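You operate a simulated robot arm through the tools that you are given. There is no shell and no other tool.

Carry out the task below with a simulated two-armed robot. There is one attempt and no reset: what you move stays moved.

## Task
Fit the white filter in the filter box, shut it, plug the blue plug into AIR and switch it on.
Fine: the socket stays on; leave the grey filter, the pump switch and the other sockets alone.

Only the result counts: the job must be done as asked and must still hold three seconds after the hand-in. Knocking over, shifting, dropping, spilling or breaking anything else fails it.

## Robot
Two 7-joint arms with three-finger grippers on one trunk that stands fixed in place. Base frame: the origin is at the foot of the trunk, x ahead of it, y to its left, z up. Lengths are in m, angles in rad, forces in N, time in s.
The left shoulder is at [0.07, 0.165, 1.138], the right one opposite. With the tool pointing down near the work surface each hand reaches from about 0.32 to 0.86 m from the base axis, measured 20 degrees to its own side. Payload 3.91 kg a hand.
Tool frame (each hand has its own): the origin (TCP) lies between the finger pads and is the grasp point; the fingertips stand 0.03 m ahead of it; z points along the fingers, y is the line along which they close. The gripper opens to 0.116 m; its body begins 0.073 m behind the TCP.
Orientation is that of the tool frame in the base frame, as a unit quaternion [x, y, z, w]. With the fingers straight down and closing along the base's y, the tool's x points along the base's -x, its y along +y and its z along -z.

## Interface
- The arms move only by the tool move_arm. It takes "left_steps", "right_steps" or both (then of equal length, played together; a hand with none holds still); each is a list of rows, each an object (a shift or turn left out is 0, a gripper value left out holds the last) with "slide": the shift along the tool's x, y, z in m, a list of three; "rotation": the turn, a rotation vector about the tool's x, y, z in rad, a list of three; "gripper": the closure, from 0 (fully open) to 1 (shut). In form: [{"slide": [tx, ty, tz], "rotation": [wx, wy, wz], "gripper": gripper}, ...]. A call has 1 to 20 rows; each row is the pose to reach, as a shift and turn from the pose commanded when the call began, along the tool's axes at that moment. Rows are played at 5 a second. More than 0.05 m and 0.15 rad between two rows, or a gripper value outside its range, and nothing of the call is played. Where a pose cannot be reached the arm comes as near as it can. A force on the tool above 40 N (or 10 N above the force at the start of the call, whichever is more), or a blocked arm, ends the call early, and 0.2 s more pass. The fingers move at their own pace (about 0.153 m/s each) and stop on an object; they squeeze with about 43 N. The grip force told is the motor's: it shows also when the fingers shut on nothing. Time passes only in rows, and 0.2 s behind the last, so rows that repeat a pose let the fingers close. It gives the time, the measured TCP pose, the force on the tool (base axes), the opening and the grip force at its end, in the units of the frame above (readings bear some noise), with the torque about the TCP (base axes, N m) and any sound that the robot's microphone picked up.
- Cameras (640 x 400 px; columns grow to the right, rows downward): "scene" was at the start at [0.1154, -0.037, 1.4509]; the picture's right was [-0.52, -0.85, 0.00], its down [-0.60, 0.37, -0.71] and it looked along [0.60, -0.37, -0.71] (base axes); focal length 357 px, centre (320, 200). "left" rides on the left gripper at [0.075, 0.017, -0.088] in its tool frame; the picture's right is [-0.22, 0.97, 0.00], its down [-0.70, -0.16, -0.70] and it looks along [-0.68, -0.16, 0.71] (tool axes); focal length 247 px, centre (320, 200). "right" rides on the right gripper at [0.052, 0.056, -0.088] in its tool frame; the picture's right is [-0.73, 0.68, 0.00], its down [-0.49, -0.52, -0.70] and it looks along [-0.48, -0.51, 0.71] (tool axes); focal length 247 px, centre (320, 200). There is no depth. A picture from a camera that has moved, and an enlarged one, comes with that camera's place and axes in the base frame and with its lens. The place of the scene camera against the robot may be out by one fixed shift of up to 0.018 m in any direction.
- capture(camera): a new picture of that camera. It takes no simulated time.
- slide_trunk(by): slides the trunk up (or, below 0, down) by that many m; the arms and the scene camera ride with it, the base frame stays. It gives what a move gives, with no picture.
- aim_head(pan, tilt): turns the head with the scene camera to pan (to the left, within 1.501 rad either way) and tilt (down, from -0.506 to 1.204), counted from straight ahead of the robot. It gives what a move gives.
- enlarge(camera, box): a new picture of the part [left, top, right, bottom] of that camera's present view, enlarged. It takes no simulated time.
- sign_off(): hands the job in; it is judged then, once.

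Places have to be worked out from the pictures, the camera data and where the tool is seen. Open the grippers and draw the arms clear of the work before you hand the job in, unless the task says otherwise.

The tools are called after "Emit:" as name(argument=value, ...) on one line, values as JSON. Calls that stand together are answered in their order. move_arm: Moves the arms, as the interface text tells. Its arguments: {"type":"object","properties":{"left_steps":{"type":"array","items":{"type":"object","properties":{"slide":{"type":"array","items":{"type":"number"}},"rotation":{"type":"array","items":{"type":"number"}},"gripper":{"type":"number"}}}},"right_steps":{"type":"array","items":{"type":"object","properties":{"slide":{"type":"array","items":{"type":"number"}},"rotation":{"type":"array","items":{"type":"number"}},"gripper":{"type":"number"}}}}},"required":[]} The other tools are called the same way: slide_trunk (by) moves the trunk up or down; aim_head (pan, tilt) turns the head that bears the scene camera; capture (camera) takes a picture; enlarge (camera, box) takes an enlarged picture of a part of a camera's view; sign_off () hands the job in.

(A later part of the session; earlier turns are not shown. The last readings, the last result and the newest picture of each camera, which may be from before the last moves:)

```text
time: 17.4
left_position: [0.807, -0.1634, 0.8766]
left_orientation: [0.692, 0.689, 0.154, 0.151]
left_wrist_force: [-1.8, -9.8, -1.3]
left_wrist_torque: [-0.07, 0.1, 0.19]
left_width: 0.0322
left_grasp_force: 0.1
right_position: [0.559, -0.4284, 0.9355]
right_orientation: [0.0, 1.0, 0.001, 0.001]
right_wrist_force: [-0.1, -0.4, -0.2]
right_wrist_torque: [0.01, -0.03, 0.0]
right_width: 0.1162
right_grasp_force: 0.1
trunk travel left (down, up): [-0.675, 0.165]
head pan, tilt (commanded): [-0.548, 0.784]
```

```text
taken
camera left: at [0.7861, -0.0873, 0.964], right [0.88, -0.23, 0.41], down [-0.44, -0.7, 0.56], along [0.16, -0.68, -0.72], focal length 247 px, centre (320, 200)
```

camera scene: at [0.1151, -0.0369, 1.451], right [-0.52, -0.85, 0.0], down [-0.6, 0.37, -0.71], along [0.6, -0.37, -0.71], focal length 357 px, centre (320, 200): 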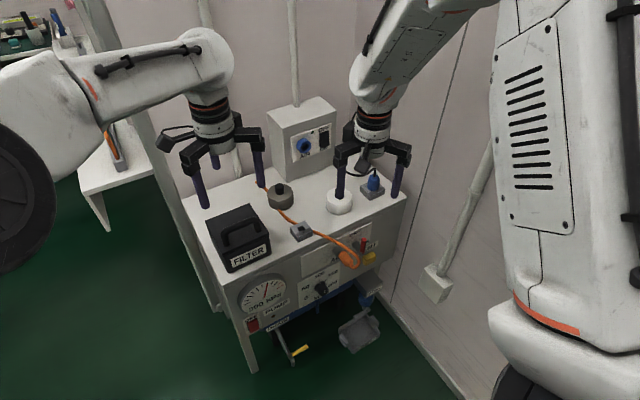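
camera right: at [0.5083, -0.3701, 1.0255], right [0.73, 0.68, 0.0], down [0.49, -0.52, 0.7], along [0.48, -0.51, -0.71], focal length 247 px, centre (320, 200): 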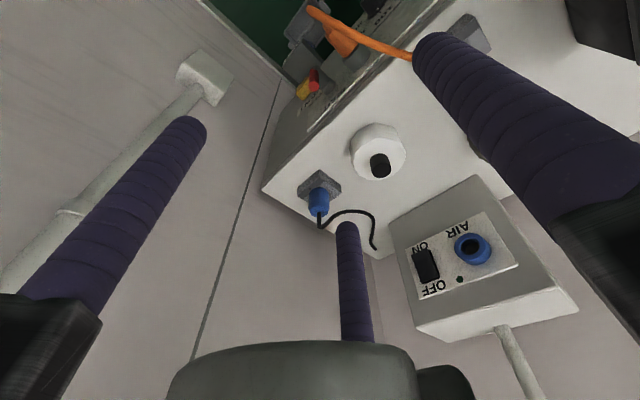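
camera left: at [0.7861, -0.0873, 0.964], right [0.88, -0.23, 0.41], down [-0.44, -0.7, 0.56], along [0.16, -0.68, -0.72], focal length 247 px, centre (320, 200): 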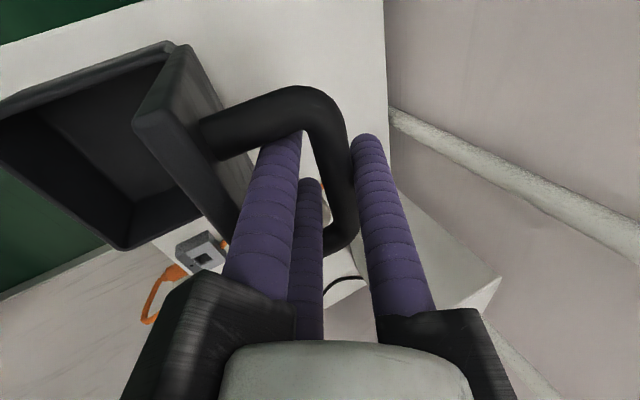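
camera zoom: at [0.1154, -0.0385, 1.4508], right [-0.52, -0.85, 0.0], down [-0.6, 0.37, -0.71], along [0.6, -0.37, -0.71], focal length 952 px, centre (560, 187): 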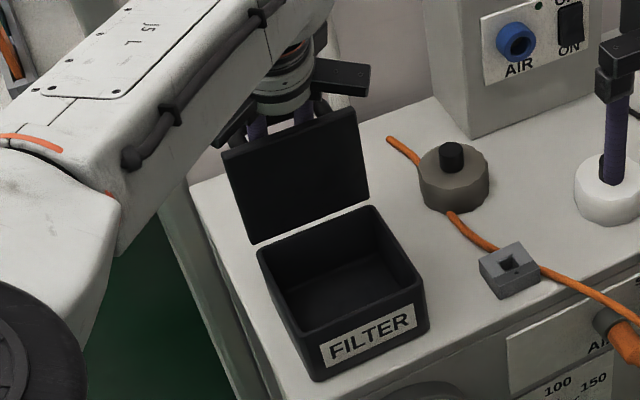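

The bar leans against the far single finger, so the lid seems to want to fall further open. I'll shift the hand slightly forward while opening a little more and see whether the lid follows.

Emit:
move_arm(left_steps=[{"slide": [0, 0.003, 0], "gripper": 0.6}, {"slide": [0, 0.006, 0], "gripper": 0.55}, {"slide": [0, 0.008, 0], "gripper": 0.5}, {"slide": [0, 0.008, 0], "gripper": 0.5}])

Emit:
enlarge(camera="scene", box=[160, 130, 300, 280])

Emit:
capture(camera="left")

```text
time: 18.4
left_position: [0.8089, -0.1654, 0.8784]
left_orientation: [0.693, 0.688, 0.152, 0.153]
left_wrist_force: [-8.6, -25.4, -12.4]
left_wrist_torque: [-0.52, 0.44, 0.29]
left_width: 0.0371
left_grasp_force: 0.0
left hand out of reach, approached as far as the arm can: row 1, 2, 3, 4
right_position: [0.5606, -0.4304, 0.9329]
right_orientation: [0.0, 1.0, 0.002, 0.0]
right_wrist_force: [-0.2, 0.1, -0.1]
right_wrist_torque: [-0.03, -0.01, 0.02]
right_width: 0.1159
right_grasp_force: 0.1
trunk travel left (down, up): [-0.675, 0.165]
head pan, tilt (commanded): [-0.548, 0.784]
```

```text
2.67 times, centred on (230, 205) of scene
camera zoom: at [0.1159, -0.0416, 1.4506], right [-0.52, -0.85, 0.0], down [-0.6, 0.37, -0.71], along [0.6, -0.37, -0.71], focal length 952 px, centre (560, 187)
```

zoom: 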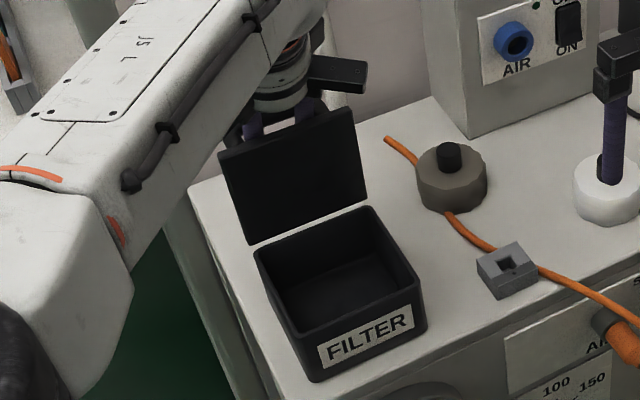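

```text
taken
camera left: at [0.7886, -0.0889, 0.9652], right [0.88, -0.23, 0.41], down [-0.44, -0.69, 0.57], along [0.15, -0.68, -0.72], focal length 247 px, centre (320, 200)
```

left: 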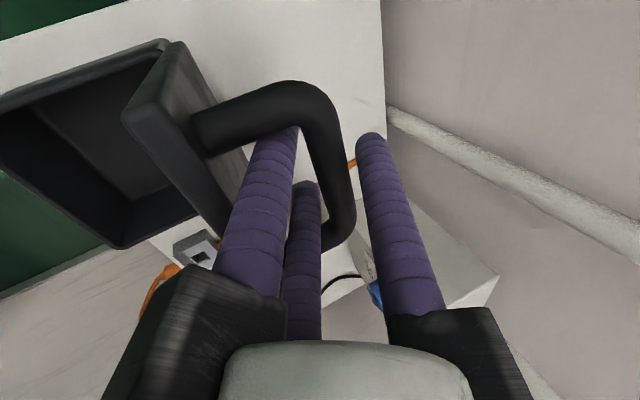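

The finger pair sits inside the handle window, so opening is limited by the posts; the lid itself appears to stand free past vertical. I'll narrow the grip slightly, recentre y, and withdraw the left hand straight up out of the handle.

Emit:
move_arm(left_steps=[{"slide": [-0.002, 0, 0], "gripper": 0.72}, {"slide": [-0.003, 0, 0], "gripper": 0.72}, {"slide": [-0.003, 0.0043, -0.009], "gripper": 0.72}, {"slide": [-0.003, 0.0085, -0.018], "gripper": 0.72}])

Emit:
enlarge(camera="scene", box=[160, 130, 300, 280])

Emit:
capture(camera="left")

```text
time: 19.4
left_position: [0.8112, -0.1604, 0.9024]
left_orientation: [0.691, 0.689, 0.158, 0.152]
left_wrist_force: [-0.5, -9.7, 0.1]
left_wrist_torque: [-0.28, -0.01, 0.04]
left_width: 0.0278
left_grasp_force: 0.0
right_position: [0.5582, -0.4275, 0.9364]
right_orientation: [0.001, 1.0, 0.001, 0.002]
right_wrist_force: [0.3, 0.8, 0.6]
right_wrist_torque: [0.03, 0.01, -0.03]
right_width: 0.116
right_grasp_force: 0.2
trunk travel left (down, up): [-0.675, 0.165]
head pan, tilt (commanded): [-0.548, 0.784]
```

```text
2.67 times, centred on (230, 205) of scene
camera zoom: at [0.115, -0.0383, 1.4513], right [-0.52, -0.85, 0.0], down [-0.6, 0.37, -0.71], along [0.6, -0.37, -0.71], focal length 952 px, centre (560, 187)
```

zoom: 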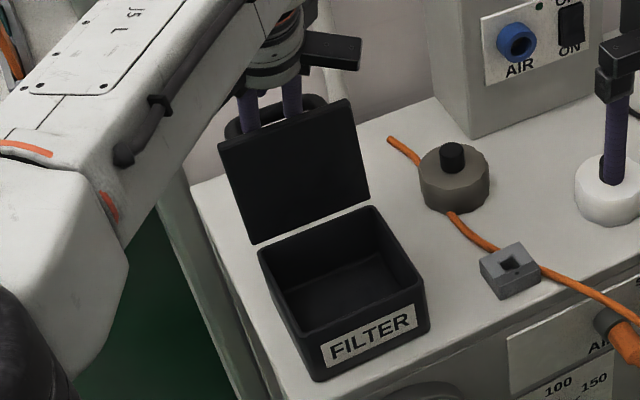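

```text
taken
camera left: at [0.7902, -0.0848, 0.99], right [0.88, -0.23, 0.42], down [-0.44, -0.7, 0.56], along [0.16, -0.68, -0.72], focal length 247 px, centre (320, 200)
```

left: 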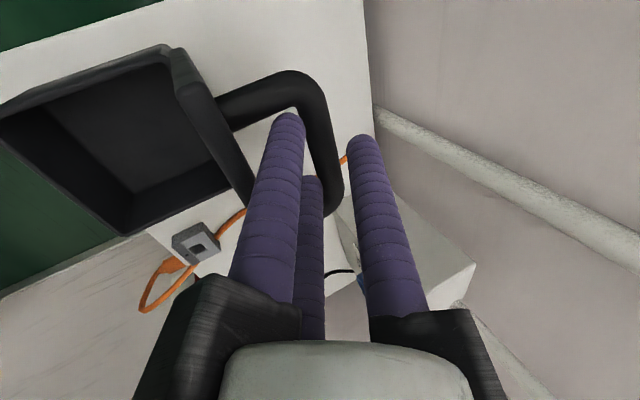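

The lid stands open on its own and the fingers are sliding out. I continue straight up to clear the handle fully.

Emit:
move_arm(left_steps=[{"slide": [-0.002, 0.002, -0.006], "gripper": 0.75}, {"slide": [-0.002, 0.006, -0.014], "gripper": 0.75}, {"slide": [-0.002, 0.012, -0.027], "gripper": 0.75}, {"slide": [-0.002, 0.018, -0.042], "gripper": 0.75}, {"slide": [-0.002, 0.022, -0.055], "gripper": 0.75}])

Emit:
enlarge(camera="scene", box=[160, 130, 300, 280])

Emit:
capture(camera="left")

```text
time: 20.6
left_position: [0.807, -0.1667, 0.9595]
left_orientation: [0.692, 0.689, 0.154, 0.151]
left_wrist_force: [0.4, -0.5, 0.1]
left_wrist_torque: [0.03, 0.02, 0.0]
left_width: 0.0292
left_grasp_force: 0.0
right_position: [0.5588, -0.4274, 0.9354]
right_orientation: [0.0, 1.0, 0.0, 0.002]
right_wrist_force: [-0.5, -0.2, 0.7]
right_wrist_torque: [0.03, 0.02, -0.02]
right_width: 0.116
right_grasp_force: 0.1
trunk travel left (down, up): [-0.675, 0.165]
head pan, tilt (commanded): [-0.548, 0.784]
```

```text
2.67 times, centred on (230, 205) of scene
camera zoom: at [0.115, -0.0372, 1.4509], right [-0.52, -0.85, 0.0], down [-0.6, 0.37, -0.71], along [0.6, -0.37, -0.71], focal length 952 px, centre (560, 187)
```

zoom: 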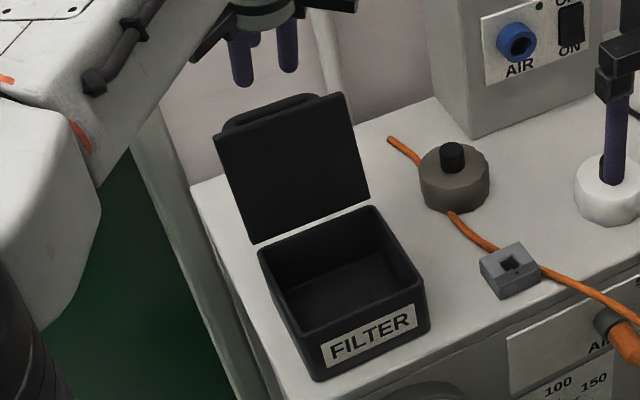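

```text
taken
camera left: at [0.7863, -0.09, 1.0463], right [0.88, -0.23, 0.41], down [-0.44, -0.7, 0.56], along [0.16, -0.68, -0.72], focal length 247 px, centre (320, 200)
```

left: 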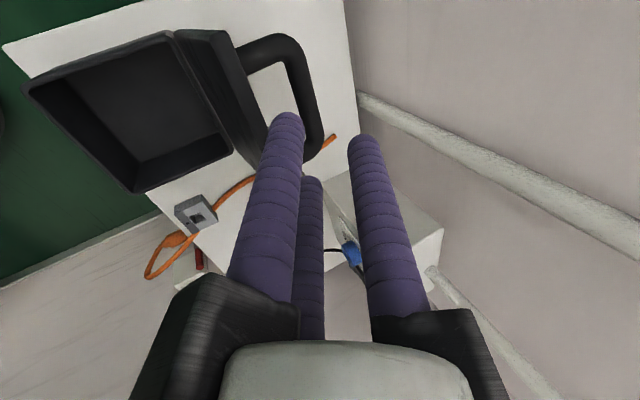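

The lid now stands open by itself (past vertical) and the box is empty. I'll withdraw the left hand up and to the left, and bring the right hand to hover above the white filter at about (0.7065, −0.461).

Emit:
move_arm(left_steps=[{"slide": [0, 0.017, -0.036]}, {"slide": [0, 0.034, -0.0723]}, {"slide": [0.03, 0.0068, -0.0963]}, {"slide": [0.06, -0.0206, -0.1203]}, {"slide": [0.09, -0.0479, -0.1442]}, {"slide": [0.125, -0.075, -0.157]}, {"slide": [0.165, -0.0976, -0.1677]}, {"slide": [0.165, -0.0976, -0.1677]}], right_steps=[{"slide": [0, 0, 0], "gripper": 0.4}, {"slide": [-0.025, -0.006, 0.014], "gripper": 0.45}, {"slide": [-0.05, -0.011, 0.028], "gripper": 0.45}, {"slide": [-0.075, -0.017, 0.042], "gripper": 0.45}, {"slide": [-0.1, -0.023, 0.056], "gripper": 0.45}, {"slide": [-0.125, -0.029, 0.07], "gripper": 0.45}, {"slide": [-0.148, -0.0336, 0.085], "gripper": 0.45}, {"slide": [-0.148, -0.0336, 0.085], "gripper": 0.45}])

Emit:
capture(camera="right")

Emit:
capture(camera="scene")

```text
time: 22.4
left_position: [0.6451, -0.0012, 1.0688]
left_orientation: [0.691, 0.689, 0.154, 0.151]
left_wrist_force: [0.4, -0.4, -0.5]
left_wrist_torque: [0.02, -0.02, 0.02]
left_width: 0.029
left_grasp_force: 0.0
left hand out of reach, approached as far as the arm can: row 2
right_position: [0.7097, -0.4602, 0.8511]
right_orientation: [0.0, 1.0, 0.001, 0.0]
right_wrist_force: [0.7, -0.5, 0.5]
right_wrist_torque: [-0.01, -0.01, 0.03]
right_width: 0.0639
right_grasp_force: 0.0
trunk travel left (down, up): [-0.675, 0.165]
head pan, tilt (commanded): [-0.548, 0.784]
```

```text
taken
camera right: at [0.6575, -0.4028, 0.9402], right [0.73, 0.68, 0.0], down [0.49, -0.52, 0.7], along [0.48, -0.51, -0.71], focal length 247 px, centre (320, 200)
```

right: 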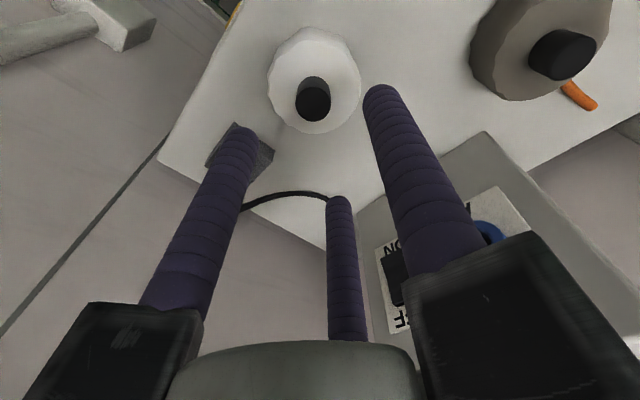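

```text
taken
camera scene: at [0.116, -0.0375, 1.4509], right [-0.52, -0.85, 0.0], down [-0.6, 0.37, -0.71], along [0.6, -0.37, -0.71], focal length 357 px, centre (320, 200)
```

scene: 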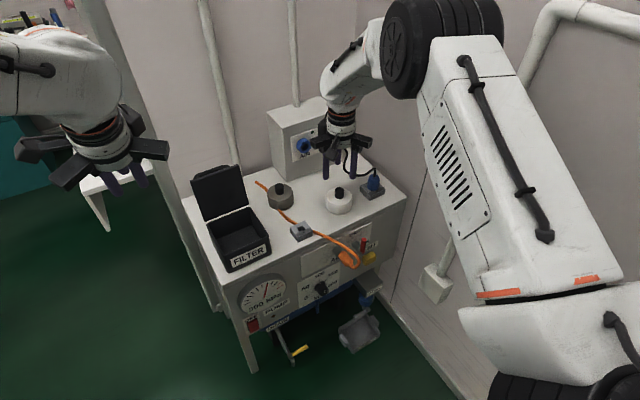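

From this view the knob is at (0.705, −0.461), top z≈0.763. I'll descend around the knob to TCP z≈0.768 and close.

Emit:
move_arm(right_steps=[{"slide": [0.004, -0.001, 0.03], "gripper": 0.45}, {"slide": [0.004, -0.001, 0.06], "gripper": 0.45}, {"slide": [0.004, -0.001, 0.083], "gripper": 0.45}, {"slide": [0.004, -0.001, 0.083], "gripper": 0.45}])

Emit:
capture(camera="right")

Emit:
enlarge(camera="scene", box=[290, 110, 400, 230])

```text
time: 23.4
left_position: [0.6445, -0.0005, 1.0699]
left_orientation: [0.692, 0.689, 0.154, 0.151]
left_wrist_force: [-0.8, -0.1, 0.2]
left_wrist_torque: [-0.02, -0.04, -0.02]
left_width: 0.0289
left_grasp_force: 0.1
right_position: [0.7037, -0.4611, 0.7699]
right_orientation: [0.0, 1.0, -0.001, 0.002]
right_wrist_force: [0.5, -1.3, 10.5]
right_wrist_torque: [-0.23, -0.31, -0.07]
right_width: 0.0638
right_grasp_force: 0.4
trunk travel left (down, up): [-0.675, 0.165]
head pan, tilt (commanded): [-0.548, 0.784]
```

```text
taken
camera right: at [0.652, -0.4041, 0.8585], right [0.73, 0.68, 0.0], down [0.48, -0.52, 0.7], along [0.48, -0.51, -0.71], focal length 247 px, centre (320, 200)
```

right: 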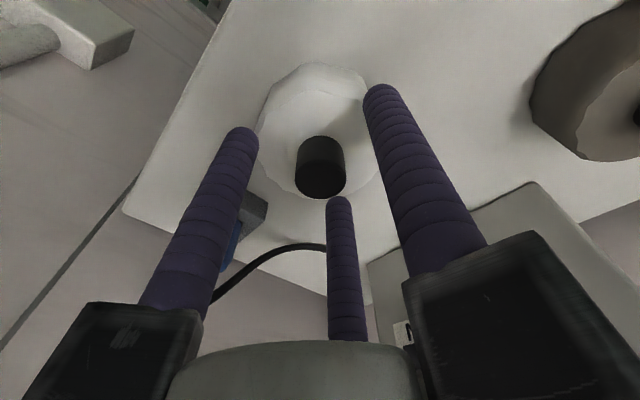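

```text
3.33 times, centred on (345, 170) of scene
camera zoom: at [0.1142, -0.0364, 1.4513], right [-0.52, -0.85, 0.0], down [-0.6, 0.37, -0.71], along [0.61, -0.37, -0.71], focal length 1190 px, centre (237, 300)
```

zoom: 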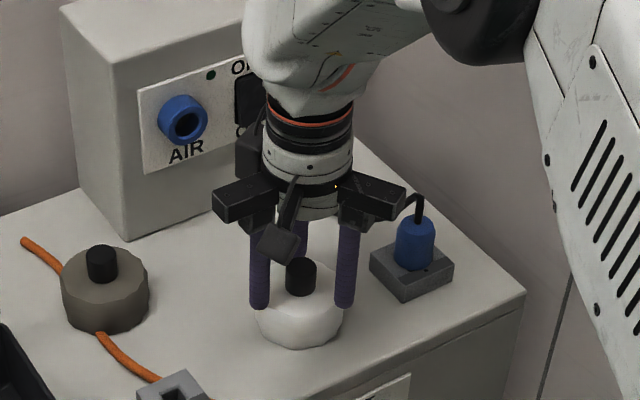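

A 10 N upward force shows the fingertips touch the puck's top (≈0.739). I'll back off 4 mm and close on the knob.

Emit:
move_arm(right_steps=[{"slide": [0, 0, -0.005], "gripper": 0.45}, {"slide": [0, 0, -0.005], "gripper": 0.7}, {"slide": [0, 0, -0.005], "gripper": 1.0}, {"slide": [0, 0, -0.005], "gripper": 1.0}, {"slide": [0, 0, -0.005], "gripper": 1.0}])

Emit:
capture(camera="right")

```text
time: 24.6
left_position: [0.6457, -0.0022, 1.0701]
left_orientation: [0.692, 0.689, 0.155, 0.151]
left_wrist_force: [-0.3, 0.1, -0.1]
left_wrist_torque: [0.03, 0.01, 0.02]
left_width: 0.0291
left_grasp_force: 0.1
right_position: [0.7048, -0.4617, 0.7729]
right_orientation: [0.0, 1.0, 0.0, 0.0]
right_wrist_force: [0.5, -0.4, -0.2]
right_wrist_torque: [-0.01, 0.01, 0.01]
right_width: 0.0245
right_grasp_force: 42.9
trunk travel left (down, up): [-0.675, 0.165]
head pan, tilt (commanded): [-0.548, 0.784]
```

```text
taken
camera right: at [0.6525, -0.4048, 0.8623], right [0.73, 0.68, 0.0], down [0.49, -0.52, 0.7], along [0.48, -0.51, -0.71], focal length 247 px, centre (320, 200)
```

right: 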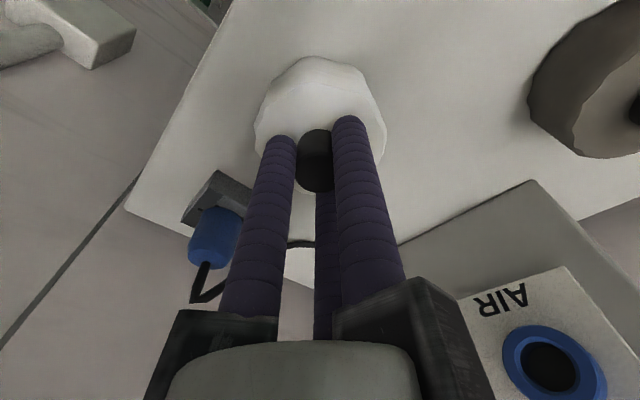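

The knob is gripped (24.5 mm). Before moving I look into the box to see its interior and the lid's exact pose.

Emit:
enlarge(camera="scene", box=[185, 160, 285, 275])

Emit:
enlarge(camera="left", box=[0, 0, 400, 250])

```text
3.48 times, centred on (235, 218) of scene
camera zoom: at [0.1156, -0.037, 1.4509], right [-0.52, -0.85, 0.0], down [-0.6, 0.37, -0.71], along [0.6, -0.37, -0.71], focal length 1242 px, centre (616, 139)
```

zoom: 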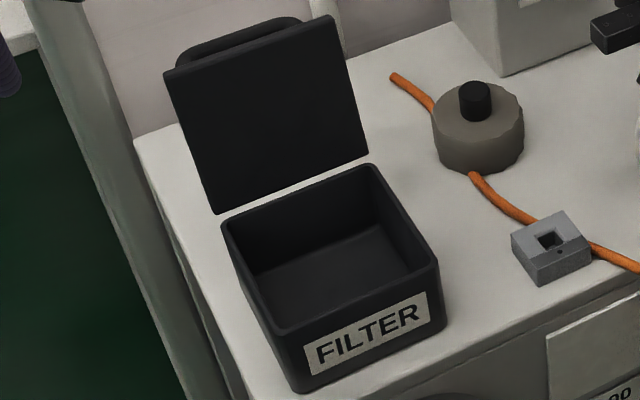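

```text
1.60 times, centred on (200, 125) of left
camera zoom: at [0.6247, 0.074, 1.1574], right [0.88, -0.23, 0.41], down [-0.44, -0.7, 0.56], along [0.16, -0.68, -0.72], focal length 395 px, centre (512, 320)
```

zoom: 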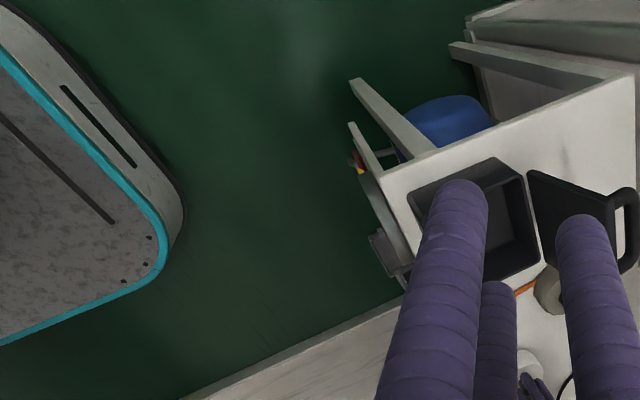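

Box interior is empty and flat; its centre is about (0.709, −0.161), lid leaning ~101°. I'll move the left hand further aside, lift the filter and carry it above the box, yawing 30° so the gripper rails clear the lid.

Emit:
move_arm(left_steps=[{"slide": [0.04, -0.0072, -0.0034]}, {"slide": [0.08, -0.0144, -0.0068]}, {"slide": [0.12, -0.0216, -0.0102]}, {"slide": [0.16, -0.0288, -0.0136]}, {"slide": [0.2, -0.036, -0.017]}, {"slide": [0.2, -0.036, -0.017]}, {"slide": [0.2, -0.036, -0.017]}, {"slide": [0.2, -0.036, -0.017]}, {"slide": [0.2, -0.036, -0.017]}, {"slide": [0.2, -0.036, -0.017]}, {"slide": [0.2, -0.036, -0.017]}, {"slide": [0.2, -0.036, -0.017]}, {"slide": [0.2, -0.036, -0.017]}], right_steps=[{"slide": [0, 0, -0.03], "gripper": 1.0}, {"slide": [0, 0, -0.065], "gripper": 1.0}, {"slide": [0, 0, -0.1], "gripper": 1.0}, {"slide": [0, 0, -0.127], "gripper": 1.0}, {"slide": [-0.0005, 0.04, -0.13], "rotation": [0, 0, 0.07], "gripper": 1.0}, {"slide": [-0.001, 0.08, -0.13], "rotation": [0, 0, 0.14], "gripper": 1.0}, {"slide": [-0.0015, 0.12, -0.13], "rotation": [0, 0, 0.21], "gripper": 1.0}, {"slide": [-0.002, 0.16, -0.13], "rotation": [0, 0, 0.28], "gripper": 1.0}, {"slide": [-0.0025, 0.2, -0.13], "rotation": [0, 0, 0.35], "gripper": 1.0}, {"slide": [-0.003, 0.24, -0.13], "rotation": [0, 0, 0.42], "gripper": 1.0}, {"slide": [-0.0035, 0.28, -0.13], "rotation": [0, 0, 0.49], "gripper": 1.0}, {"slide": [-0.0042, 0.3007, -0.13], "rotation": [0, 0, 0.5236], "gripper": 1.0}, {"slide": [-0.0042, 0.3007, -0.13], "rotation": [0, 0, 0.5236], "gripper": 1.0}])

Emit:
capture(camera="right")

Emit:
capture(camera="scene")

```text
time: 27.4
left_position: [0.6083, 0.1991, 1.0717]
left_orientation: [0.692, 0.689, 0.155, 0.152]
left_wrist_force: [-0.8, -0.3, 0.2]
left_wrist_torque: [-0.03, 0.02, -0.02]
left_width: 0.0288
left_grasp_force: 0.0
right_position: [0.707, -0.162, 0.9014]
right_orientation: [0.259, 0.966, 0.001, 0.001]
right_wrist_force: [0.2, -0.2, -0.3]
right_wrist_torque: [0.03, 0.02, 0.02]
right_width: 0.0241
right_grasp_force: 43.1
trunk travel left (down, up): [-0.675, 0.165]
head pan, tilt (commanded): [-0.548, 0.784]
```

```text
taken
camera right: at [0.6906, -0.0859, 0.9917], right [0.97, 0.22, 0.0], down [0.16, -0.7, 0.7], along [0.16, -0.68, -0.71], focal length 247 px, centre (320, 200)
```

right: 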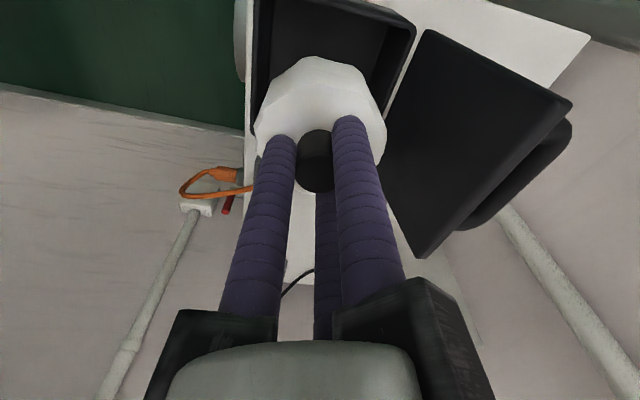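

```text
taken
camera scene: at [0.1155, -0.0372, 1.4509], right [-0.52, -0.85, 0.0], down [-0.6, 0.37, -0.71], along [0.6, -0.37, -0.71], focal length 357 px, centre (320, 200)
```

scene: 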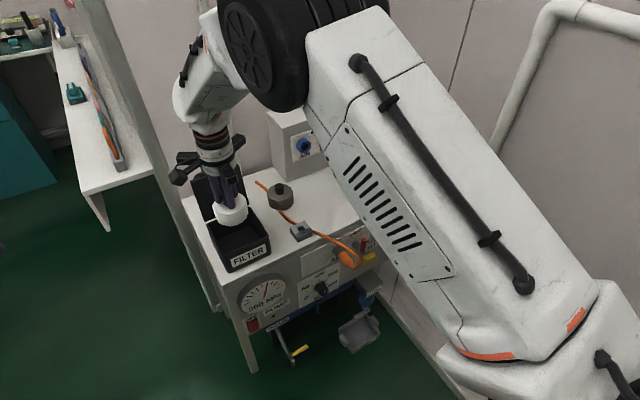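

The filter hangs centred over the box (predicted rim pixels match). I'll lower it most of the way and check.

Emit:
move_arm(right_steps=[{"slide": [0, 0, 0.03], "gripper": 1.0}, {"slide": [0, 0, 0.06], "gripper": 1.0}, {"slide": [0, 0, 0.08], "gripper": 1.0}, {"slide": [0, 0, 0.095], "gripper": 1.0}, {"slide": [0, 0, 0.095], "gripper": 1.0}])

Emit:
capture(camera="right")

Emit:
enlarge(camera="scene", box=[160, 130, 300, 280])

```text
time: 28.6
left_position: [0.6079, 0.1999, 1.0723]
left_orientation: [0.692, 0.688, 0.154, 0.152]
left_wrist_force: [-0.6, -0.6, 0.1]
left_wrist_torque: [0.0, 0.0, -0.01]
left_width: 0.0289
left_grasp_force: 0.0
right_position: [0.708, -0.1611, 0.8076]
right_orientation: [0.26, 0.966, 0.0, 0.001]
right_wrist_force: [-0.6, 0.8, 0.0]
right_wrist_torque: [0.04, -0.02, 0.0]
right_width: 0.0241
right_grasp_force: 43.2
trunk travel left (down, up): [-0.675, 0.165]
head pan, tilt (commanded): [-0.548, 0.784]
```

```text
taken
camera right: at [0.6925, -0.0853, 0.8967], right [0.97, 0.22, 0.0], down [0.16, -0.7, 0.7], along [0.16, -0.68, -0.71], focal length 247 px, centre (320, 200)
```

right: 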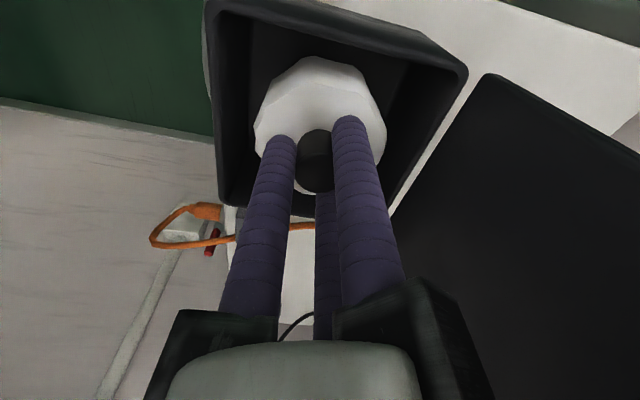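

```text
2.67 times, centred on (230, 205) of scene
camera zoom: at [0.1151, -0.0368, 1.451], right [-0.52, -0.85, 0.0], down [-0.6, 0.37, -0.71], along [0.6, -0.37, -0.71], focal length 952 px, centre (560, 187)
```

zoom: 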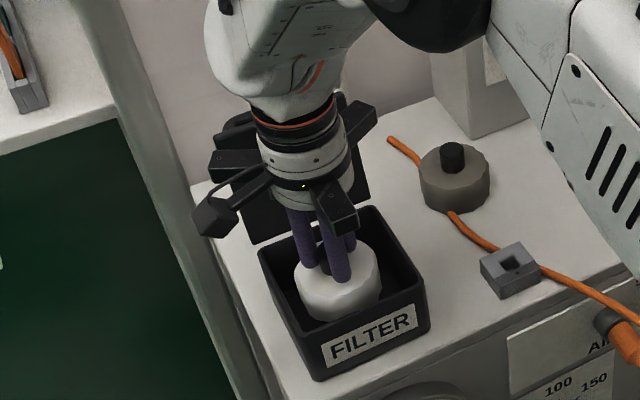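

It's inside the walls with no contact. I'll lower slowly toward the floor and watch the force.

Emit:
move_arm(right_steps=[{"slide": [0, 0, 0.008], "gripper": 1.0}, {"slide": [0, 0, 0.015], "gripper": 1.0}, {"slide": [0, 0, 0.02], "gripper": 1.0}, {"slide": [0, 0, 0.024], "gripper": 1.0}, {"slide": [0, 0, 0.024], "gripper": 1.0}])

```text
time: 29.8
left_position: [0.6079, 0.2, 1.0712]
left_orientation: [0.692, 0.689, 0.155, 0.151]
left_wrist_force: [0.4, -0.2, -0.6]
left_wrist_torque: [-0.06, 0.0, -0.03]
left_width: 0.029
left_grasp_force: 0.1
right_position: [0.7084, -0.1605, 0.7836]
right_orientation: [0.259, 0.966, 0.0, 0.001]
right_wrist_force: [-2.1, 0.1, -0.7]
right_wrist_torque: [0.02, 0.03, -0.01]
right_width: 0.0243
right_grasp_force: 43.0
trunk travel left (down, up): [-0.675, 0.165]
head pan, tilt (commanded): [-0.548, 0.784]
```

No contact yet (puck bottom ≈0.706). A few millimetres more.

Emit:
move_arm(right_steps=[{"slide": [0, 0, 0.002], "gripper": 1.0}, {"slide": [0, 0, 0.004], "gripper": 1.0}, {"slide": [0, 0, 0.004], "gripper": 1.0}])

Emit:
enlarge(camera="right", box=[190, 0, 490, 220])

```text
time: 30.6
left_position: [0.6085, 0.2002, 1.0718]
left_orientation: [0.692, 0.689, 0.154, 0.151]
left_wrist_force: [0.3, 0.1, -0.9]
left_wrist_torque: [0.0, 0.01, 0.03]
left_width: 0.0288
left_grasp_force: 0.0
right_position: [0.7078, -0.1612, 0.7792]
right_orientation: [0.259, 0.966, 0.0, 0.0]
right_wrist_force: [0.7, 0.2, 0.4]
right_wrist_torque: [-0.02, -0.02, -0.01]
right_width: 0.0244
right_grasp_force: 42.4
trunk travel left (down, up): [-0.675, 0.165]
head pan, tilt (commanded): [-0.548, 0.784]
```

```text
1.82 times, centred on (340, 110) of right
camera zoom: at [0.6919, -0.085, 0.8695], right [0.97, 0.22, 0.0], down [0.16, -0.7, 0.7], along [0.16, -0.68, -0.71], focal length 449 px, centre (284, 364)
```

zoom: 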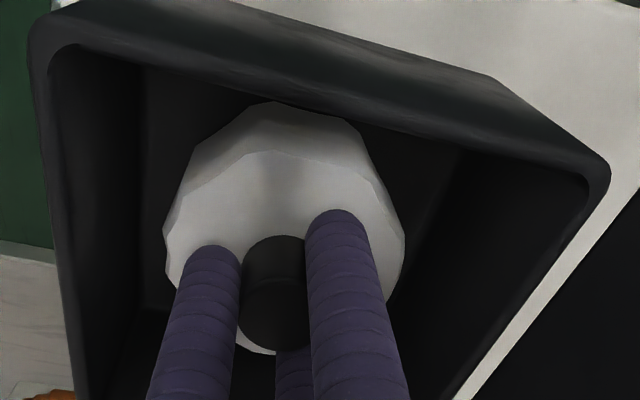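

Still no load; continuing down 2 mm at a time.

Emit:
move_arm(right_steps=[{"slide": [0, 0, 0.002], "gripper": 1.0}, {"slide": [0, 0, 0.003], "gripper": 1.0}, {"slide": [0, 0, 0.003], "gripper": 1.0}])

```text
time: 31.4
left_position: [0.6088, 0.199, 1.072]
left_orientation: [0.692, 0.689, 0.153, 0.152]
left_wrist_force: [-0.7, -1.1, 0.1]
left_wrist_torque: [0.02, -0.02, 0.0]
left_width: 0.0291
left_grasp_force: 0.0
right_position: [0.7082, -0.1614, 0.778]
right_orientation: [0.259, 0.966, 0.0, 0.001]
right_wrist_force: [-0.6, -0.5, 1.2]
right_wrist_torque: [-0.02, 0.08, 0.01]
right_width: 0.0241
right_grasp_force: 42.8
trunk travel left (down, up): [-0.675, 0.165]
head pan, tilt (commanded): [-0.548, 0.784]
```

Slight load of 1 N begins. Two to three more millimetres to confirm floor contact.

Emit:
move_arm(right_steps=[{"slide": [0, 0, 0.002], "gripper": 1.0}, {"slide": [0, 0, 0.003], "gripper": 1.0}, {"slide": [0, 0, 0.003], "gripper": 1.0}])

```text
time: 32.2
left_position: [0.6067, 0.2008, 1.0738]
left_orientation: [0.692, 0.689, 0.155, 0.153]
left_wrist_force: [-0.4, 0.1, 0.2]
left_wrist_torque: [0.01, 0.0, 0.02]
left_width: 0.029
left_grasp_force: 0.0
right_position: [0.7081, -0.1615, 0.7775]
right_orientation: [0.259, 0.966, 0.0, 0.002]
right_wrist_force: [-1.2, -0.6, 16.5]
right_wrist_torque: [0.33, 0.45, 0.04]
right_width: 0.0242
right_grasp_force: 43.4
trunk travel left (down, up): [-0.675, 0.165]
head pan, tilt (commanded): [-0.548, 0.784]
```

Firm contact (16 N), the filter sits on the box floor. I'll relieve the load, open the fingers moderately and lift straight out.

Emit:
move_arm(right_steps=[{"slide": [0, 0, -0.004], "gripper": 1.0}, {"slide": [0, 0, -0.004], "gripper": 0.7}, {"slide": [0, 0, -0.004], "gripper": 0.6}, {"slide": [0, 0, -0.02], "gripper": 0.6}, {"slide": [0, 0, -0.06], "gripper": 0.6}, {"slide": [0, 0, -0.1], "gripper": 0.6}, {"slide": [0, 0, -0.14], "gripper": 0.6}])

Emit:
capture(camera="right")

Emit:
enlarge(camera="scene", box=[160, 130, 300, 280])

```text
time: 33.8
left_position: [0.6065, 0.2002, 1.0712]
left_orientation: [0.692, 0.688, 0.155, 0.152]
left_wrist_force: [-0.1, -0.3, 0.6]
left_wrist_torque: [0.0, -0.07, -0.05]
left_width: 0.0289
left_grasp_force: 0.0
right_position: [0.7066, -0.161, 0.9156]
right_orientation: [0.259, 0.966, 0.0, 0.001]
right_wrist_force: [-0.1, -0.5, 1.4]
right_wrist_torque: [0.0, -0.01, -0.02]
right_width: 0.0463
right_grasp_force: 0.1
trunk travel left (down, up): [-0.675, 0.165]
head pan, tilt (commanded): [-0.548, 0.784]
```

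```text
taken
camera right: at [0.6893, -0.0852, 1.0059], right [0.97, 0.22, 0.0], down [0.16, -0.7, 0.7], along [0.16, -0.68, -0.71], focal length 247 px, centre (320, 200)
```

right: 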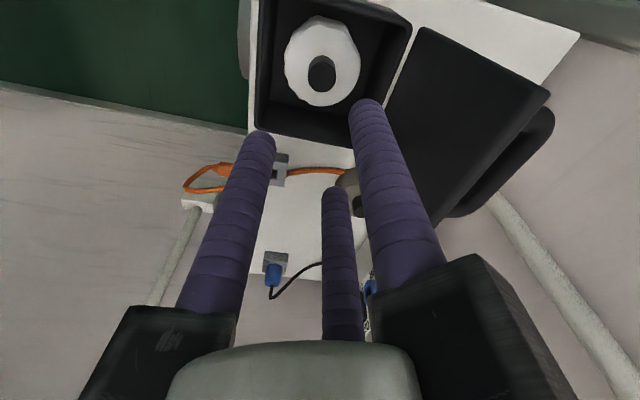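

```text
2.67 times, centred on (230, 205) of scene
camera zoom: at [0.114, -0.0365, 1.451], right [-0.52, -0.85, 0.0], down [-0.6, 0.37, -0.71], along [0.61, -0.37, -0.71], focal length 952 px, centre (560, 187)
```

zoom: 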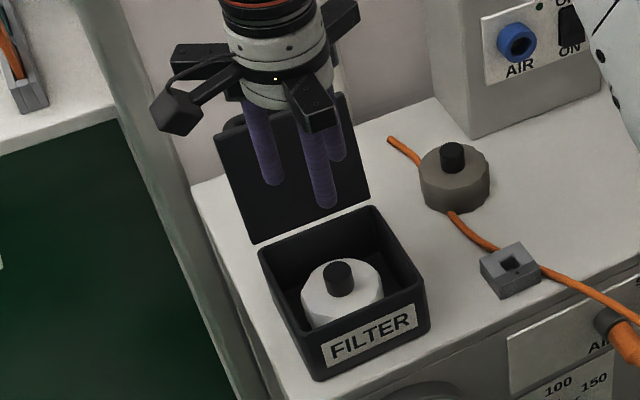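

The filter is seated in the box. Next is closing the lid: I plan to straddle its free edge with the right fingers (one inside, two behind) and swing it forward, so first I measure the lid edge precisely.

Emit:
enlarge(camera="right", box=[380, 0, 600, 260])

Emit:
enlarge(camera="scene", box=[200, 150, 270, 230])

```text
1.54 times, centred on (490, 130) of right
camera zoom: at [0.6893, -0.0852, 1.0059], right [0.97, 0.22, 0.0], down [0.16, -0.7, 0.7], along [0.16, -0.68, -0.71], focal length 380 px, centre (58, 308)
```

zoom: 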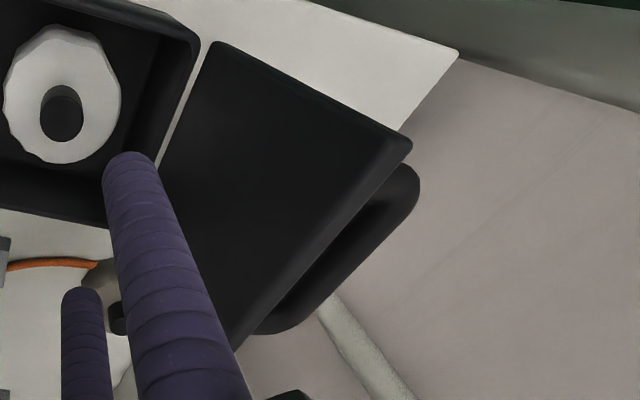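

```text
5.00 times, centred on (235, 190) of scene
camera zoom: at [0.114, -0.0365, 1.451], right [-0.52, -0.85, 0.0], down [-0.6, 0.37, -0.71], along [0.61, -0.37, -0.71], focal length 1785 px, centre (745, 250)
```

zoom: 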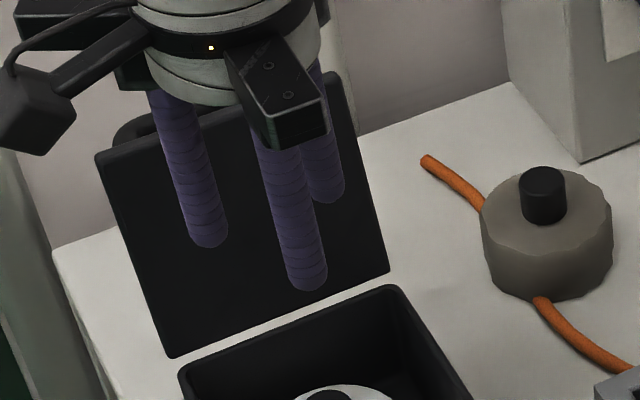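

The lid's free edge is at x≈0.785–0.797, z≈0.896. I'll raise the right hand slightly, move it over the edge to x≈0.798, and check the position before lowering.

Emit:
move_arm(right_steps=[{"slide": [0, 0, -0.03], "gripper": 0.6}, {"slide": [-0.0264, 0.0152, -0.032], "gripper": 0.6}, {"slide": [-0.0528, 0.0305, -0.032], "gripper": 0.6}, {"slide": [-0.0792, 0.0457, -0.032], "gripper": 0.6}, {"slide": [-0.0792, 0.0457, -0.032], "gripper": 0.6}])

Emit:
capture(camera="right")

Emit:
enlarge(camera="scene", box=[160, 110, 300, 260])

```text
time: 35.0
left_position: [0.6086, 0.2007, 1.072]
left_orientation: [0.692, 0.689, 0.155, 0.151]
left_wrist_force: [0.4, 0.3, -0.6]
left_wrist_torque: [0.01, 0.03, 0.02]
left_width: 0.0293
left_grasp_force: 0.0
right_position: [0.7977, -0.1617, 0.9458]
right_orientation: [0.26, 0.966, 0.0, 0.001]
right_wrist_force: [0.4, 0.1, -0.9]
right_wrist_torque: [-0.01, -0.02, 0.01]
right_width: 0.0463
right_grasp_force: 0.1
trunk travel left (down, up): [-0.675, 0.165]
head pan, tilt (commanded): [-0.548, 0.784]
```

```text
taken
camera right: at [0.7811, -0.0855, 1.0354], right [0.97, 0.22, 0.0], down [0.16, -0.7, 0.7], along [0.16, -0.68, -0.71], focal length 247 px, centre (320, 200)
```

right: 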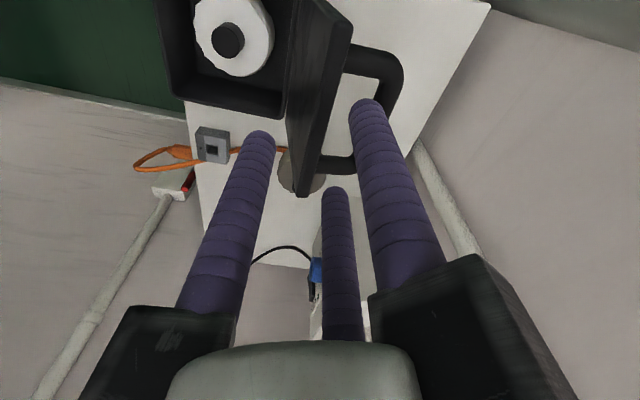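

```text
2.67 times, centred on (230, 185) of scene
camera zoom: at [0.115, -0.0368, 1.451], right [-0.52, -0.85, 0.0], down [-0.6, 0.37, -0.71], along [0.6, -0.37, -0.71], focal length 952 px, centre (560, 240)
```

zoom: 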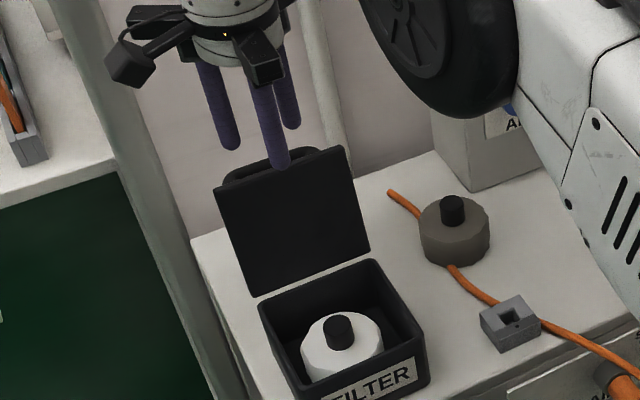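

The right arm reaches here easily, and this view shows the window between lid and handle bar. A cleaner way is to grip the bar with one finger in that window and two behind it, then reverse the arc; I'll measure the window closely.

Emit:
enlarge(camera="right", box=[260, 0, 440, 220])

```text
1.82 times, centred on (350, 110) of right
camera zoom: at [0.7811, -0.0855, 1.0354], right [0.97, 0.22, 0.0], down [0.16, -0.7, 0.7], along [0.16, -0.68, -0.71], focal length 449 px, centre (266, 364)
```

zoom: 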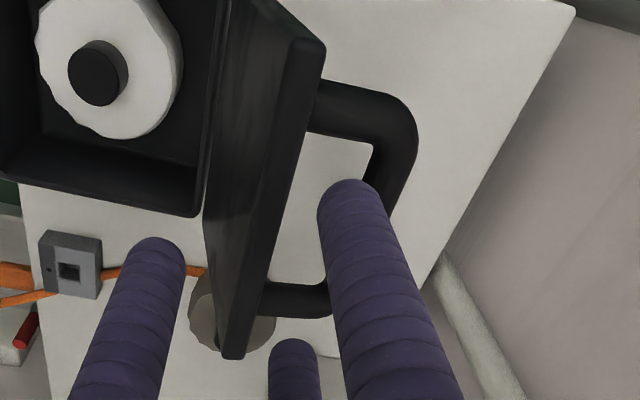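

Window between lid edge (x≈0.801) and bar (x≈0.84, z≈0.864) is about 32 mm, enough for one 22 mm finger at x≈0.817. I'll try to reach TCP x≈0.848 at this safe height to see if the arm can get there tool-down.

Emit:
move_arm(right_steps=[{"slide": [-0.0217, 0.0125, 0], "gripper": 0.655}, {"slide": [-0.0433, 0.025, 0], "gripper": 0.655}, {"slide": [-0.0433, 0.025, 0], "gripper": 0.655}])

Emit:
capture(camera="right")

Emit:
enlarge(camera="scene", box=[160, 110, 300, 260])

```text
time: 35.8
left_position: [0.6078, 0.2005, 1.0716]
left_orientation: [0.692, 0.689, 0.154, 0.151]
left_wrist_force: [-0.4, 0.9, 0.2]
left_wrist_torque: [-0.01, 0.0, 0.03]
left_width: 0.029
left_grasp_force: 0.0
right_position: [0.827, -0.1649, 0.9468]
right_orientation: [0.26, 0.966, -0.001, 0.001]
right_wrist_force: [0.2, -0.1, 0.1]
right_wrist_torque: [0.01, 0.0, 0.03]
right_width: 0.04
right_grasp_force: 0.1
right hand out of reach, approached as far as the arm can: row 2, 3
trunk travel left (down, up): [-0.675, 0.165]
head pan, tilt (commanded): [-0.548, 0.784]
```

```text
taken
camera right: at [0.8106, -0.0887, 1.0364], right [0.97, 0.22, 0.0], down [0.16, -0.7, 0.7], along [0.16, -0.68, -0.71], focal length 247 px, centre (320, 200)
```

right: 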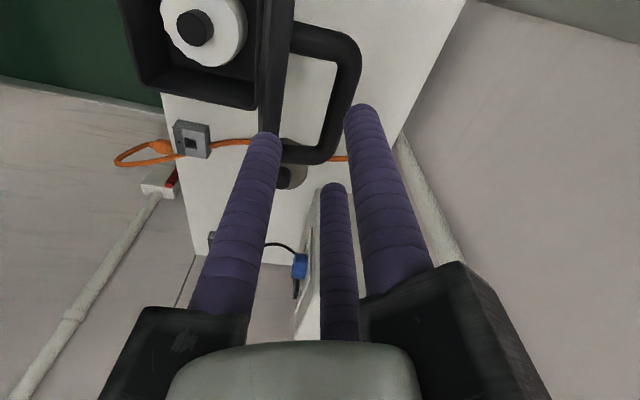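

```text
2.67 times, centred on (230, 185) of scene
camera zoom: at [0.1146, -0.0366, 1.451], right [-0.52, -0.85, 0.0], down [-0.6, 0.37, -0.71], along [0.6, -0.37, -0.71], focal length 952 px, centre (560, 240)
```

zoom: 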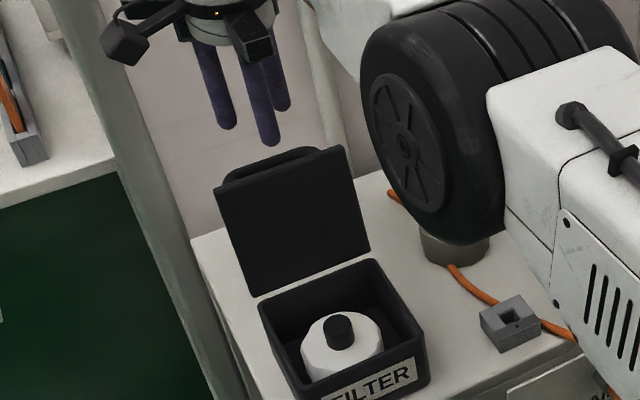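

Tool-down reach ends at x≈0.827; an 8° forward tilt should give the missing 2 cm and still fit the finger in the window. I'll tilt and hover at (0.839, −0.162, 0.944), then check.

Emit:
move_arm(right_steps=[{"slide": [-0.003, 0.003, 0.001], "rotation": [-0.035, -0.0605, 0], "gripper": 0.655}, {"slide": [-0.0086, 0.0085, 0.0027], "rotation": [-0.07, -0.121, 0], "gripper": 0.655}, {"slide": [-0.0086, 0.0085, 0.0027], "rotation": [-0.07, -0.121, 0], "gripper": 0.655}])

Emit:
capture(camera="right")

```text
time: 36.6
left_position: [0.6084, 0.1992, 1.0716]
left_orientation: [0.693, 0.689, 0.154, 0.15]
left_wrist_force: [0.4, 0.4, -0.1]
left_wrist_torque: [0.01, 0.0, 0.01]
left_width: 0.0291
left_grasp_force: 0.0
right_position: [0.8397, -0.1612, 0.9437]
right_orientation: [0.257, 0.964, 0.019, 0.067]
right_wrist_force: [-0.1, 1.0, -0.4]
right_wrist_torque: [-0.01, 0.03, 0.0]
right_width: 0.04
right_grasp_force: 0.0
trunk travel left (down, up): [-0.675, 0.165]
head pan, tilt (commanded): [-0.548, 0.784]
```

```text
taken
camera right: at [0.8114, -0.0855, 1.0301], right [0.96, 0.22, 0.14], down [0.06, -0.7, 0.72], along [0.26, -0.68, -0.69], focal length 247 px, centre (320, 200)
```

right: 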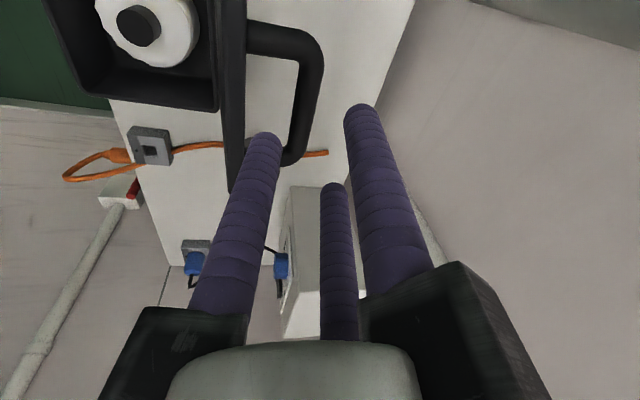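

Pose reached. I enlarge this view to verify where the single finger will go relative to lid edge and bar.

Emit:
enlarge(camera="right", box=[190, 0, 390, 220])

```text
1.82 times, centred on (290, 110) of right
camera zoom: at [0.8114, -0.0855, 1.0301], right [0.96, 0.22, 0.14], down [0.06, -0.7, 0.72], along [0.26, -0.68, -0.69], focal length 449 px, centre (374, 364)
```

zoom: 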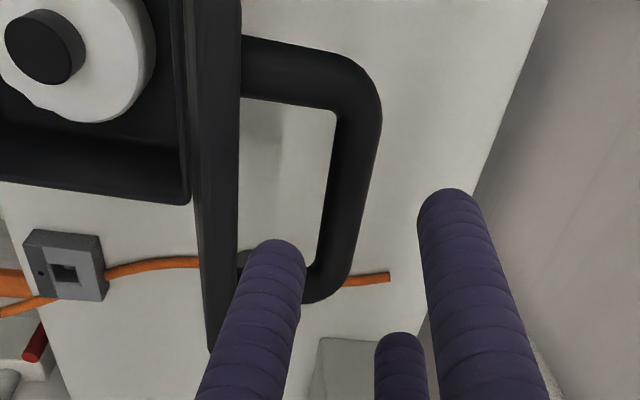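

Bar x≈0.841, lid outer corner x≈0.803; the single finger axis will pass at about 0.815–0.820, so I shift 1.5 mm forward and go down along the tool axis in steps.

Emit:
move_arm(right_steps=[{"slide": [-0.0013, 0.0008, 0.02], "gripper": 0.655}, {"slide": [-0.0013, 0.0008, 0.04], "gripper": 0.655}, {"slide": [-0.0013, 0.0008, 0.055], "gripper": 0.655}, {"slide": [-0.0013, 0.0008, 0.055], "gripper": 0.655}])

Emit:
capture(camera="right")

Emit:
capture(camera="scene")

```text
time: 37.6
left_position: [0.6089, 0.1997, 1.0721]
left_orientation: [0.692, 0.688, 0.155, 0.151]
left_wrist_force: [0.3, 0.2, -1.1]
left_wrist_torque: [0.0, 0.04, 0.01]
left_width: 0.029
left_grasp_force: 0.0
right_position: [0.8486, -0.1632, 0.8877]
right_orientation: [0.258, 0.964, 0.017, 0.067]
right_wrist_force: [0.3, -0.1, 0.2]
right_wrist_torque: [-0.01, -0.02, -0.07]
right_width: 0.04
right_grasp_force: 0.0
trunk travel left (down, up): [-0.675, 0.165]
head pan, tilt (commanded): [-0.548, 0.784]
```

```text
taken
camera right: at [0.8196, -0.0865, 0.9745], right [0.96, 0.22, 0.14], down [0.06, -0.7, 0.72], along [0.26, -0.68, -0.69], focal length 247 px, centre (320, 200)
```

right: 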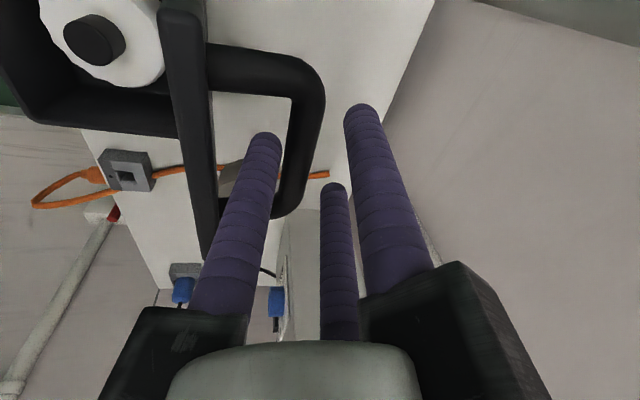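

```text
taken
camera scene: at [0.1154, -0.0368, 1.4509], right [-0.52, -0.85, 0.0], down [-0.6, 0.37, -0.71], along [0.6, -0.37, -0.71], focal length 357 px, centre (320, 200)
```

scene: 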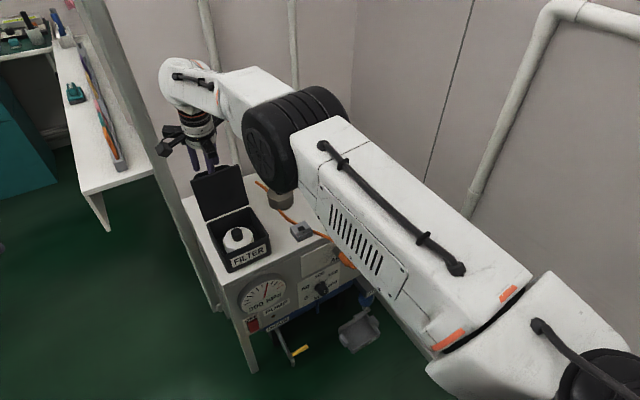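

The single finger is entering the window between lid and bar with no contact. A bit deeper, then close on the bar.

Emit:
move_arm(right_steps=[{"slide": [0, 0, 0.007], "gripper": 0.655}, {"slide": [0, 0, 0.013], "gripper": 0.655}, {"slide": [0, 0, 0.013], "gripper": 0.8}, {"slide": [0, 0, 0.013], "gripper": 1.0}, {"slide": [0, 0, 0.013], "gripper": 1.0}, {"slide": [0, 0, 0.013], "gripper": 1.0}])

Emit:
capture(camera="right")

```text
time: 38.7
left_position: [0.6046, 0.2005, 1.0736]
left_orientation: [0.691, 0.689, 0.155, 0.153]
left_wrist_force: [-0.4, -0.8, 0.6]
left_wrist_torque: [-0.02, -0.05, 0.01]
left_width: 0.029
left_grasp_force: 0.1
right_position: [0.8449, -0.1617, 0.8744]
right_orientation: [0.257, 0.964, 0.017, 0.063]
right_wrist_force: [-16.9, -2.9, 4.3]
right_wrist_torque: [0.62, -0.01, -0.5]
right_width: 0.0259
right_grasp_force: 44.5
trunk travel left (down, up): [-0.675, 0.165]
head pan, tilt (commanded): [-0.548, 0.784]
stopped in row 5 (right hand): the force on the tool passed its limit at 42 N (the readings are from after the stop); the commanded pose is now the measured one
```

```text
taken
camera right: at [0.8161, -0.0856, 0.9605], right [0.97, 0.23, 0.13], down [0.07, -0.69, 0.72], along [0.25, -0.68, -0.69], focal length 247 px, centre (320, 200)
```

right: 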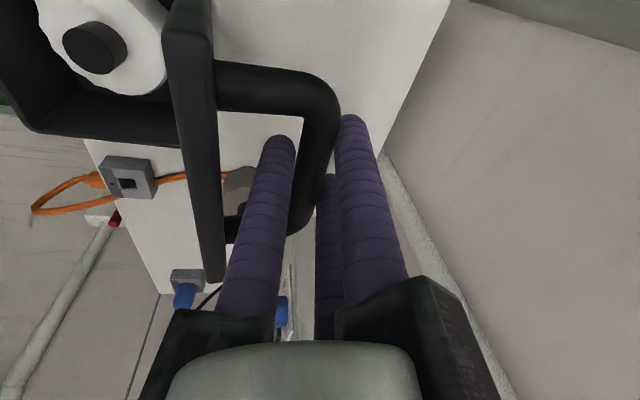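

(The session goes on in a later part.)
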